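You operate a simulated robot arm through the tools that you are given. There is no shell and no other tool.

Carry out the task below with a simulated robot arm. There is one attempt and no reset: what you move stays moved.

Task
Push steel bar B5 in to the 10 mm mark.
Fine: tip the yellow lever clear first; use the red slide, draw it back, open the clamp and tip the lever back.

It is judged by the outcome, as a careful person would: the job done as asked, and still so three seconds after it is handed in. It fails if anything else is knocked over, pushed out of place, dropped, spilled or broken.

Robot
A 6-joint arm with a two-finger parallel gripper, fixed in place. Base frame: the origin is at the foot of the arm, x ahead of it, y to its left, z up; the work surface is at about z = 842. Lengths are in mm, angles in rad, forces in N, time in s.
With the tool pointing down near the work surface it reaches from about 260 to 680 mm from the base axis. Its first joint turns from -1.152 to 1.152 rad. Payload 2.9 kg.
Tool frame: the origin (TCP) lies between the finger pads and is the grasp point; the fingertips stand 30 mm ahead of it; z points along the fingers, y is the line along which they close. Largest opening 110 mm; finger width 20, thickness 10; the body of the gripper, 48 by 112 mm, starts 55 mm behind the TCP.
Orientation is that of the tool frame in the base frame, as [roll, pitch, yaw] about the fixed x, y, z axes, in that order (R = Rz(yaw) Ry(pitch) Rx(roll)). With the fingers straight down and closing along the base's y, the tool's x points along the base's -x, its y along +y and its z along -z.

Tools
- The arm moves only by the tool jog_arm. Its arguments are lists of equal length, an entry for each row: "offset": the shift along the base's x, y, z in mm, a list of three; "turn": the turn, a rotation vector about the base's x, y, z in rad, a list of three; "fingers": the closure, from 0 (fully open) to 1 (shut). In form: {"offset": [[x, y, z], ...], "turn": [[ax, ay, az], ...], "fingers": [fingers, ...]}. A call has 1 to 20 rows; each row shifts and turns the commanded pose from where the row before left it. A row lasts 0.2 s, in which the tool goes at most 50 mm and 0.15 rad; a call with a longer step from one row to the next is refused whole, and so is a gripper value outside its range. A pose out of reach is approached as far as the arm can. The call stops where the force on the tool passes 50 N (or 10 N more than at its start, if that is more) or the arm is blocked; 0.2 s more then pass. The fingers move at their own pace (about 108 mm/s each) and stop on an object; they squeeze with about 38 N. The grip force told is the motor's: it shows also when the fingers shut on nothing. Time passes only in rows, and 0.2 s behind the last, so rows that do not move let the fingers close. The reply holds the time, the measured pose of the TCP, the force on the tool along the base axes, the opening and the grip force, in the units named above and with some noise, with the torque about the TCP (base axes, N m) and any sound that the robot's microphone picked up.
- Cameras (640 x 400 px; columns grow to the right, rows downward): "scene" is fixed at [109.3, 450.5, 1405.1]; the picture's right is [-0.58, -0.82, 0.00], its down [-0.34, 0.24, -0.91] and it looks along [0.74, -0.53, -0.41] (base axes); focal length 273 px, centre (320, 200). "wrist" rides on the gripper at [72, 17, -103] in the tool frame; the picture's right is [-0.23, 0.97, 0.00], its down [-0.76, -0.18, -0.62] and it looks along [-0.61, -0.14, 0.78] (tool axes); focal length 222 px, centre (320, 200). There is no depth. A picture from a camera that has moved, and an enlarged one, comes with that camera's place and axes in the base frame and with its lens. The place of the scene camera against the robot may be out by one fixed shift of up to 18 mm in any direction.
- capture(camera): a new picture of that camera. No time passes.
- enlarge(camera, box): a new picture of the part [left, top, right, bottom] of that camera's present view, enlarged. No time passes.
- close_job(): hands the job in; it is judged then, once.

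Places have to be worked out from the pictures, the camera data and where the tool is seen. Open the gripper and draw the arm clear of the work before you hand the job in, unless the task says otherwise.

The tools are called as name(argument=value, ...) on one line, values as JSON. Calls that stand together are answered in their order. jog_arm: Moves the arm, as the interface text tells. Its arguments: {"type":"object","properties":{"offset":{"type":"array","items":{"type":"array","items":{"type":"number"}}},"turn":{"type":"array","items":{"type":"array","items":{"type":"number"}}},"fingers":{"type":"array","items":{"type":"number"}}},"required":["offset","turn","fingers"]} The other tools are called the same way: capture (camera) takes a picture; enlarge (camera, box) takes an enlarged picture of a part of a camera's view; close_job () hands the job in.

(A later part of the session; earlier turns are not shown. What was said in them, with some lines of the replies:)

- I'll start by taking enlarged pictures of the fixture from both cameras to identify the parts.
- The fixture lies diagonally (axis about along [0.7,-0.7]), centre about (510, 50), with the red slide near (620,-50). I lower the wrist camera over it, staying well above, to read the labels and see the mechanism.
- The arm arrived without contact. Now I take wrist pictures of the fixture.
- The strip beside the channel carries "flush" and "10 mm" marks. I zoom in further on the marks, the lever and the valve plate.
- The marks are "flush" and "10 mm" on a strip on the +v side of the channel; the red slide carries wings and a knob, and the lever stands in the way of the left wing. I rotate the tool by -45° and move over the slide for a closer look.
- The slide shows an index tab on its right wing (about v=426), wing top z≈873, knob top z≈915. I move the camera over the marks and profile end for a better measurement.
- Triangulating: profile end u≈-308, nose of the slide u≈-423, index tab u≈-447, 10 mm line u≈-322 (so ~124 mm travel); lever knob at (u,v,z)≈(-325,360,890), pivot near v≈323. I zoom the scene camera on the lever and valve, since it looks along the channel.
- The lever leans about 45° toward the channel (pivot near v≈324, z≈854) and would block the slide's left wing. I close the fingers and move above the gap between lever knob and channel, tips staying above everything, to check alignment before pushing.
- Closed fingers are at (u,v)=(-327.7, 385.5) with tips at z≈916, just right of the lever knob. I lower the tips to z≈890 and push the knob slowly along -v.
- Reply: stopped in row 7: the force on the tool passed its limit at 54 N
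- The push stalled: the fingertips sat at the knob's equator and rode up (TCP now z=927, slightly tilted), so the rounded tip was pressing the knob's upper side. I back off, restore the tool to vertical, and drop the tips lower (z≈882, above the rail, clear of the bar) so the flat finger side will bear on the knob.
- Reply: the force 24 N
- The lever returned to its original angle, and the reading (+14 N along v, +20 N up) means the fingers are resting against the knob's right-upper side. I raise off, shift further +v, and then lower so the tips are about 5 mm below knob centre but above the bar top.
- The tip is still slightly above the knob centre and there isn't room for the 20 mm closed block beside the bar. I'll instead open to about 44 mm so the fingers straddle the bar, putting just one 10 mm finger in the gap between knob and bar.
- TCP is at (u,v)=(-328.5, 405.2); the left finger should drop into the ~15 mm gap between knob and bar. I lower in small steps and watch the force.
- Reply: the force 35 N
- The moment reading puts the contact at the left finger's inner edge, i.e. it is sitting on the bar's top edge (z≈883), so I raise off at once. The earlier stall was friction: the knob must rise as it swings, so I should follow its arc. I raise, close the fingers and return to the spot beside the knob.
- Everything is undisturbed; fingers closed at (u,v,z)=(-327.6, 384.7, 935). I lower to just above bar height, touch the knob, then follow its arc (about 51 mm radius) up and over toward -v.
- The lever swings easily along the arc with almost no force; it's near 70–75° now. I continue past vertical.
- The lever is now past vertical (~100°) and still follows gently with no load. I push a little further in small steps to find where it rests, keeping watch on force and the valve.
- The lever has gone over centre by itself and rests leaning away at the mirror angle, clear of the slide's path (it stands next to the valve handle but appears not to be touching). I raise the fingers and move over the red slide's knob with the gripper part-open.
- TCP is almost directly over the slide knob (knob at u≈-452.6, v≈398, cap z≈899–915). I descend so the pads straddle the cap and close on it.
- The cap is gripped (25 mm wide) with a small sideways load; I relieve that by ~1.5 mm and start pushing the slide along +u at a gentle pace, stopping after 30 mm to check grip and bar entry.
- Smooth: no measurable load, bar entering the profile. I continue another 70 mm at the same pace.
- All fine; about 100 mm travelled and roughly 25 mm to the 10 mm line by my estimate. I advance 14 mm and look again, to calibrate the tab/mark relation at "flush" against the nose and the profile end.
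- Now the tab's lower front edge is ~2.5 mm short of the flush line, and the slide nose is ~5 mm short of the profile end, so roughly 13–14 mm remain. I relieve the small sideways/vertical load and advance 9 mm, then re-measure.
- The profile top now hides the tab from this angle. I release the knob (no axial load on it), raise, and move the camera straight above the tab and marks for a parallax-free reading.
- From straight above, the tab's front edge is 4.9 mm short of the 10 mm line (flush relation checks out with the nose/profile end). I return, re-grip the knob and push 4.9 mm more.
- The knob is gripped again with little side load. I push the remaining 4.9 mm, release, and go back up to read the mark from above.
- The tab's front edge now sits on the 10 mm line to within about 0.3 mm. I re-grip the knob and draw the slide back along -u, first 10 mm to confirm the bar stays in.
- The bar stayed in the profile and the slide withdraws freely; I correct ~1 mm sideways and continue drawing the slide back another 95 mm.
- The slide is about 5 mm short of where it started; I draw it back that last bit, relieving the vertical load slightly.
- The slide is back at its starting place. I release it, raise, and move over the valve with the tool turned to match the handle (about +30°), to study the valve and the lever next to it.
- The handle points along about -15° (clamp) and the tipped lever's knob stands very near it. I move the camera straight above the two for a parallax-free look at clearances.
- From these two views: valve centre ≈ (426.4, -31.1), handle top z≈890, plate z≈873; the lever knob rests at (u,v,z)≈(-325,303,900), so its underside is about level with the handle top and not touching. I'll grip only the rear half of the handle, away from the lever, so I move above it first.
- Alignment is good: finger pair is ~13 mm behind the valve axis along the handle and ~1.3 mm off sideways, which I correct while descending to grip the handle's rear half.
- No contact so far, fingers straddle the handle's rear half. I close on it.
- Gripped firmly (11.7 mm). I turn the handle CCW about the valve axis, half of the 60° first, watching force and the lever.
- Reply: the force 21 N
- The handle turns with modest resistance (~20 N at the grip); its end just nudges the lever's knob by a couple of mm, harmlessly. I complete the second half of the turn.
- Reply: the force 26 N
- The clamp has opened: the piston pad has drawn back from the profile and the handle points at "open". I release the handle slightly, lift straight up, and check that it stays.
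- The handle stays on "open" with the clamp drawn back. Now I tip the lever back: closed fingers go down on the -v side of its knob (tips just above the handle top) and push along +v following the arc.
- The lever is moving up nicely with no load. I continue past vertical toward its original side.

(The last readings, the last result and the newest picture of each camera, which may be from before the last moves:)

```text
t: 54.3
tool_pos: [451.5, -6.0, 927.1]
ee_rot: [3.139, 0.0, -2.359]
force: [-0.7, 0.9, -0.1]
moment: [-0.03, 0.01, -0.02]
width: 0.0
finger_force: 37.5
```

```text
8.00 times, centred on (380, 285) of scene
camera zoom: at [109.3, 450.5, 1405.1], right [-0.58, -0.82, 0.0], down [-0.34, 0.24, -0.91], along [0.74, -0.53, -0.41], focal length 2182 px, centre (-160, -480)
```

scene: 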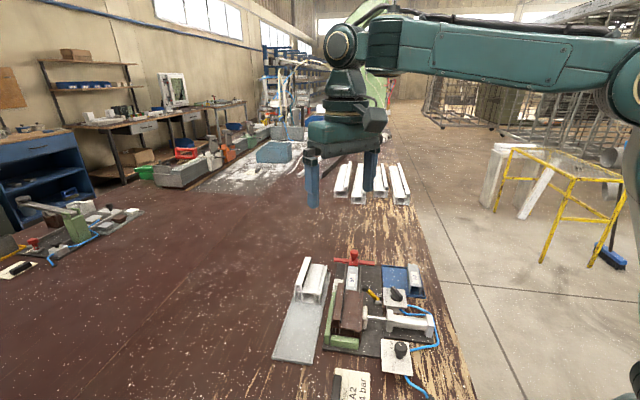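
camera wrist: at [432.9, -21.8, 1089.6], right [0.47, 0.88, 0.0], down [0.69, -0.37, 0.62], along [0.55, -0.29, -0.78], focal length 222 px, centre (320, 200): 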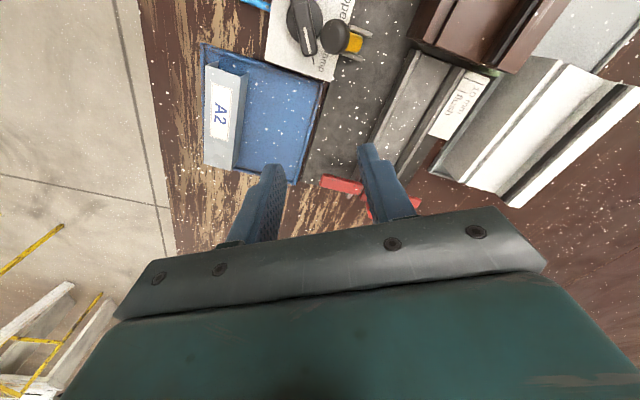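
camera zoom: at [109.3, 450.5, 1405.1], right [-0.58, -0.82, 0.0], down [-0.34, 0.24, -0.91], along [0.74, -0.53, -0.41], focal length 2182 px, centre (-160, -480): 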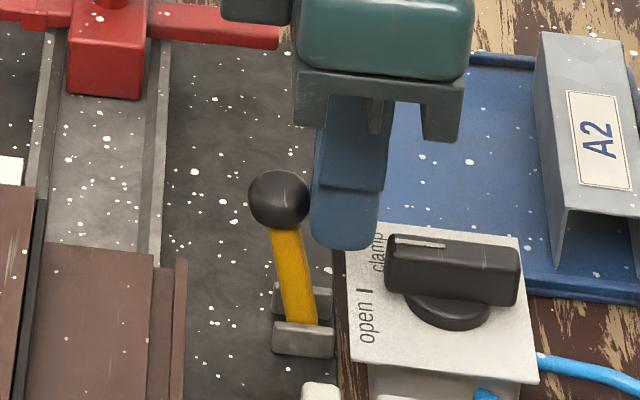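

The lever is just past vertical toward the channel. I push it a little further down the arc so it settles back on its original side.

jog_arm(offset=[[2.8, 2.8, -0.8], [2.8, 2.8, -1.0], [2.8, 2.8, -1.2], [2.8, 2.8, -1.5], [0, 0, 0], [0, 0, 0]], turn=[[0, 0, 0], [0, 0, 0], [0, 0, 0], [0, 0, 0], [0, 0, 0], [0, 0, 0]], fingers=[1, 1, 1, 1, 1, 1])

enlarge(camera="scene", box=[340, 260, 420, 310])

```text
t: 55.7
tool_pos: [462.6, 6.6, 921.6]
ee_rot: [3.141, -0.001, -2.358]
force: [0.9, -0.3, -0.4]
moment: [0.0, 0.01, 0.04]
width: 0.0
finger_force: 37.8
```

```text
8.00 times, centred on (380, 285) of scene
camera zoom: at [109.3, 450.5, 1405.1], right [-0.58, -0.82, 0.0], down [-0.34, 0.24, -0.91], along [0.74, -0.53, -0.41], focal length 2182 px, centre (-160, -480)
```

zoom: 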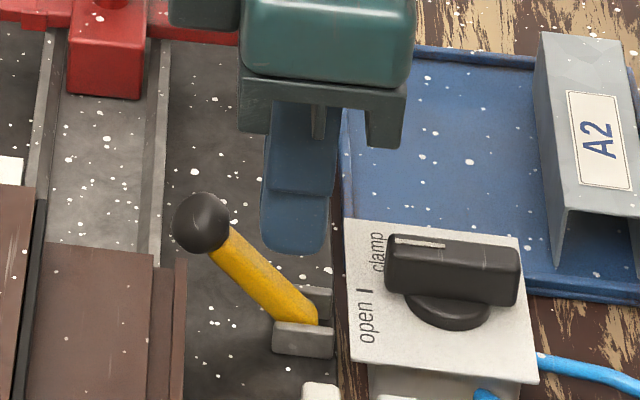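

The lever is back exactly at its original position (same image location as at the start). I raise the arm clear, open the gripper, and take verification pictures.

jog_arm(offset=[[0, 0, 20], [0, 0, 30], [0, 0, 40], [-10, 20, 40], [-10, 20, 30], [-10, 20, 30]], turn=[[0, 0, 0], [0, 0, 0], [0, 0, 0], [0, 0, -0.13], [0, 0, -0.13], [0, 0, -0.13]], fingers=[1, 1, 1, 0.5, 0, 0])

capture(camera="wrist")

capture(camera="scene")

enlarge(camera="scene", box=[290, 240, 450, 340])

```text
t: 57.1
tool_pos: [434.3, 66.0, 1113.3]
ee_rot: [3.141, -0.001, -2.75]
force: [0.4, -0.5, 0.4]
moment: [0.05, 0.0, 0.03]
width: 109.8
finger_force: 0.0
```

```text
taken
camera wrist: at [359.7, 54.7, 1217.2], right [-0.16, 0.99, 0.0], down [0.77, 0.13, 0.62], along [0.61, 0.1, -0.78], focal length 222 px, centre (320, 200)
```

wrist: 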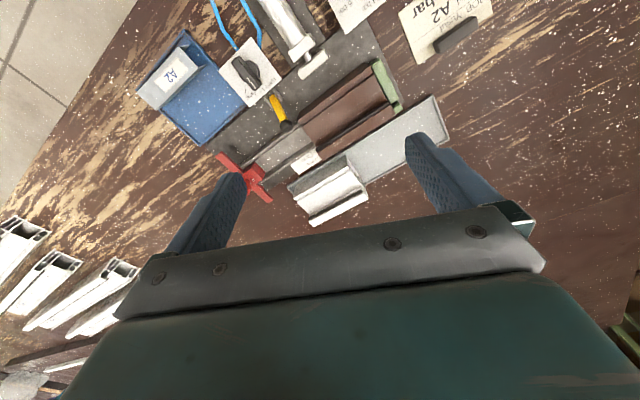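

```text
taken
```

scene: 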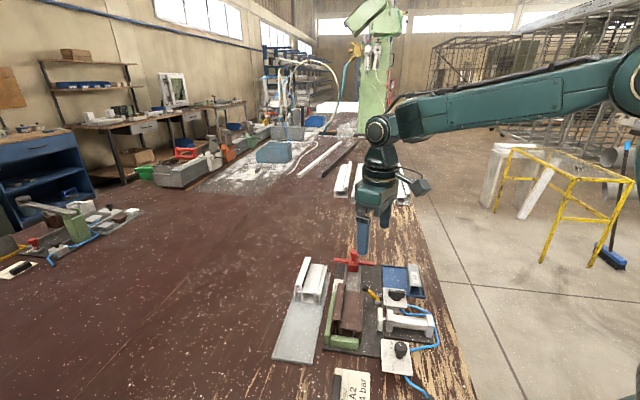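

```text
4.00 times, centred on (370, 290) of scene
camera zoom: at [109.3, 450.5, 1405.1], right [-0.58, -0.82, 0.0], down [-0.34, 0.24, -0.91], along [0.74, -0.53, -0.41], focal length 1091 px, centre (120, -160)
```

zoom: 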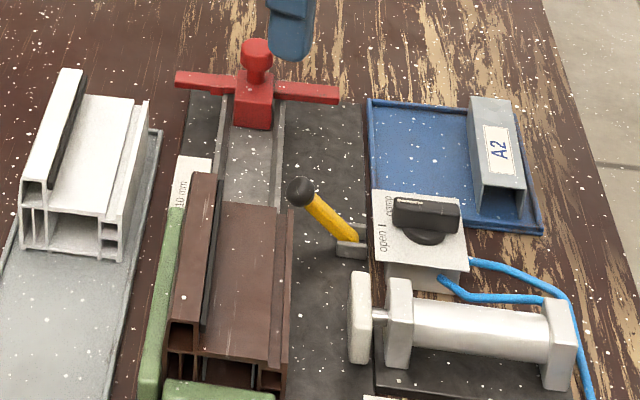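

Everything looks in order; I zoom on the profile mouth, marks, slide and valve for a last check before handing in.

enlarge(camera="wrist", box=[200, 20, 420, 210])

enlarge(camera="wrist", box=[250, 100, 346, 180])

enlarge(camera="scene", box=[310, 300, 438, 380])

```text
2.11 times, centred on (310, 115) of wrist
camera zoom: at [359.7, 54.7, 1217.2], right [-0.16, 0.99, 0.0], down [0.77, 0.13, 0.62], along [0.61, 0.1, -0.78], focal length 468 px, centre (341, 379)
```

zoom: 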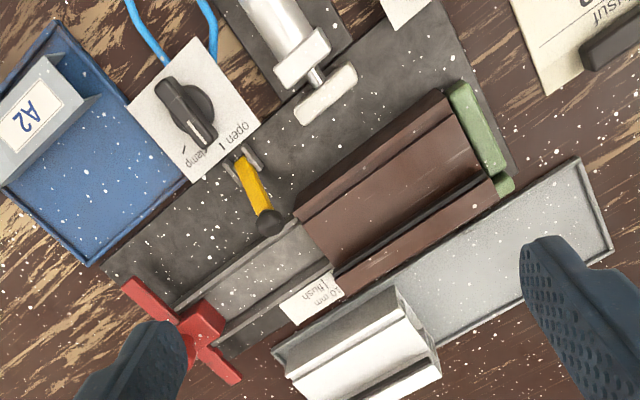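

```text
5.00 times, centred on (298, 140) of wrist
camera zoom: at [359.7, 54.7, 1217.2], right [-0.16, 0.99, 0.0], down [0.77, 0.13, 0.62], along [0.61, 0.1, -0.78], focal length 1111 px, centre (430, 500)
```

zoom: 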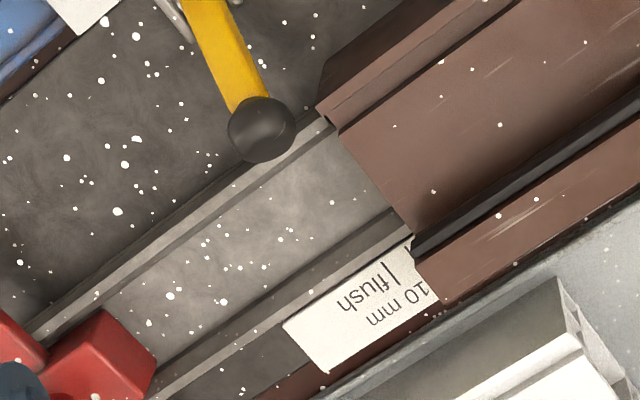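

```text
5.00 times, centred on (374, 340) of scene
camera zoom: at [109.3, 450.5, 1405.1], right [-0.58, -0.82, 0.0], down [-0.34, 0.24, -0.91], along [0.74, -0.53, -0.41], focal length 1364 px, centre (50, -500)
```

zoom: 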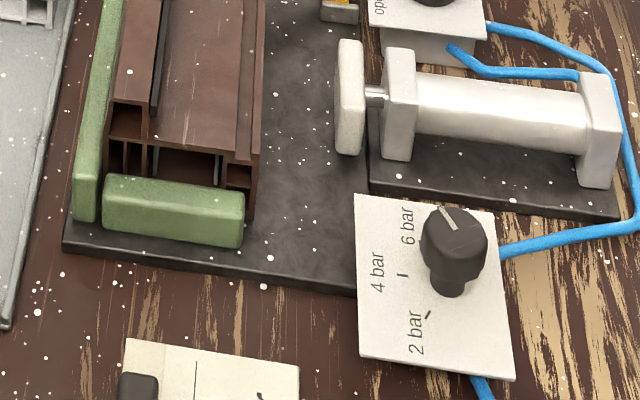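

The bar is in, slide back, lever back. I take one more close look at the valve pointer against the "open" tick.

enlarge(camera="wrist", box=[210, 30, 290, 80])

enlarge(camera="scene", box=[376, 280, 424, 310])

```text
8.00 times, centred on (250, 55) of wrist
camera zoom: at [359.7, 54.7, 1217.2], right [-0.16, 0.99, 0.0], down [0.77, 0.13, 0.62], along [0.61, 0.1, -0.78], focal length 1777 px, centre (880, 1360)
```

zoom: 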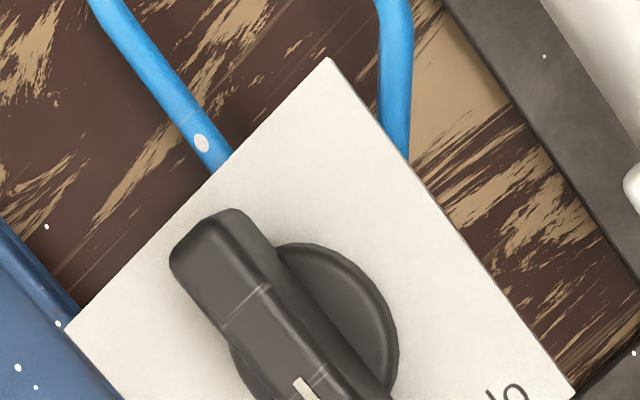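

```text
13.33 times, centred on (400, 295) of scene
camera zoom: at [109.3, 450.5, 1405.1], right [-0.58, -0.82, 0.0], down [-0.34, 0.24, -0.91], along [0.74, -0.53, -0.41], focal length 3637 px, centre (-747, -1067)
```

zoom: 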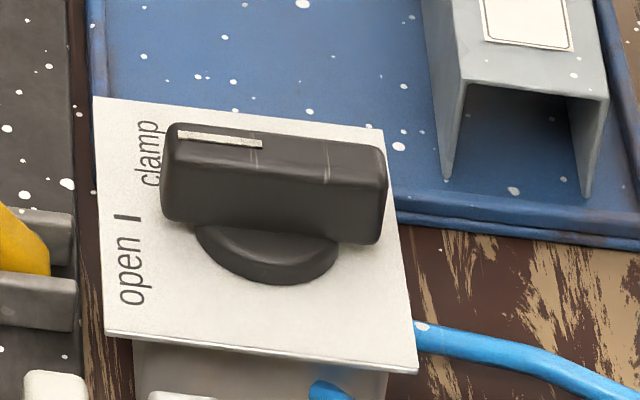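

The handle is parallel to the plate edge, at "open", and the clamp pad is withdrawn. I move the arm back near its start pose, well clear, then hand in.

jog_arm(offset=[[-2, 22, 30], [-2, 25, 31], [-2, 25, 31], [-2, 26, 31], [0, 0, 0], [0, 0, 0]], turn=[[0, 0, -0.1], [0, 0, -0.1], [0, 0, -0.1], [0, 0, -0.09], [0, 0, 0], [0, 0, 0]], fingers=[0, 0, 0, 0, 0, 0])

enlarge(camera="scene", box=[270, 240, 450, 400])

```text
t: 58.5
tool_pos: [427.0, 164.9, 1238.6]
ee_rot: [-3.142, 0.001, -3.141]
force: [0.4, 0.2, -0.5]
moment: [-0.01, -0.01, 0.01]
width: 109.8
finger_force: 0.1
```

```text
2.50 times, centred on (360, 320) of scene
camera zoom: at [109.3, 450.5, 1405.1], right [-0.58, -0.82, 0.0], down [-0.34, 0.24, -0.91], along [0.74, -0.53, -0.41], focal length 682 px, centre (220, -100)
```

zoom: 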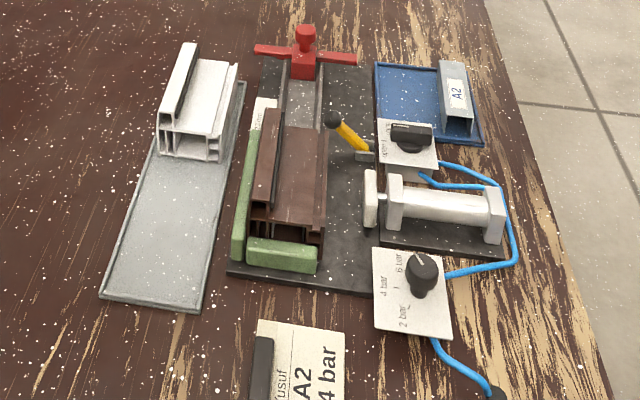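

The final picture shows the bar inside the profile, the slide drawn back, the clamp open, the lever back in place, and nothing else moved. The arm is clear with the gripper open, so I hand the job in.

close_job()

```text
The job is handed in.
```

Steel bar B5 is pushed in to the 10 mm mark. With the slide in, its index tab read on the 10 mm line to within about 0.3 mm, seen from straight above.

- **Lever:** I tipped the yellow lever clear before using the slide. It is now back where it started. My first push on it stalled at the 50 N limit because I pushed straight sideways; following its arc worked with almost no load.
- **Slide:** The red slide is drawn back to its starting place, and the bar stayed in the profile.
- **Clamp:** The valve handle is at "open" and the clamp pad has drawn back. The handle nudged the tipped lever by about 2 mm as it turned.
- **Bar B5:** While trying to reach the lever I pressed a finger on the bar's top edge with about 34 N. The pictures show no sign that the bar moved.

The last pictures show nothing else out of place. I left the pressure regulator alone; the "A2 4 bar" note is for a different bar. The arm is back at its start pose with the gripper open.
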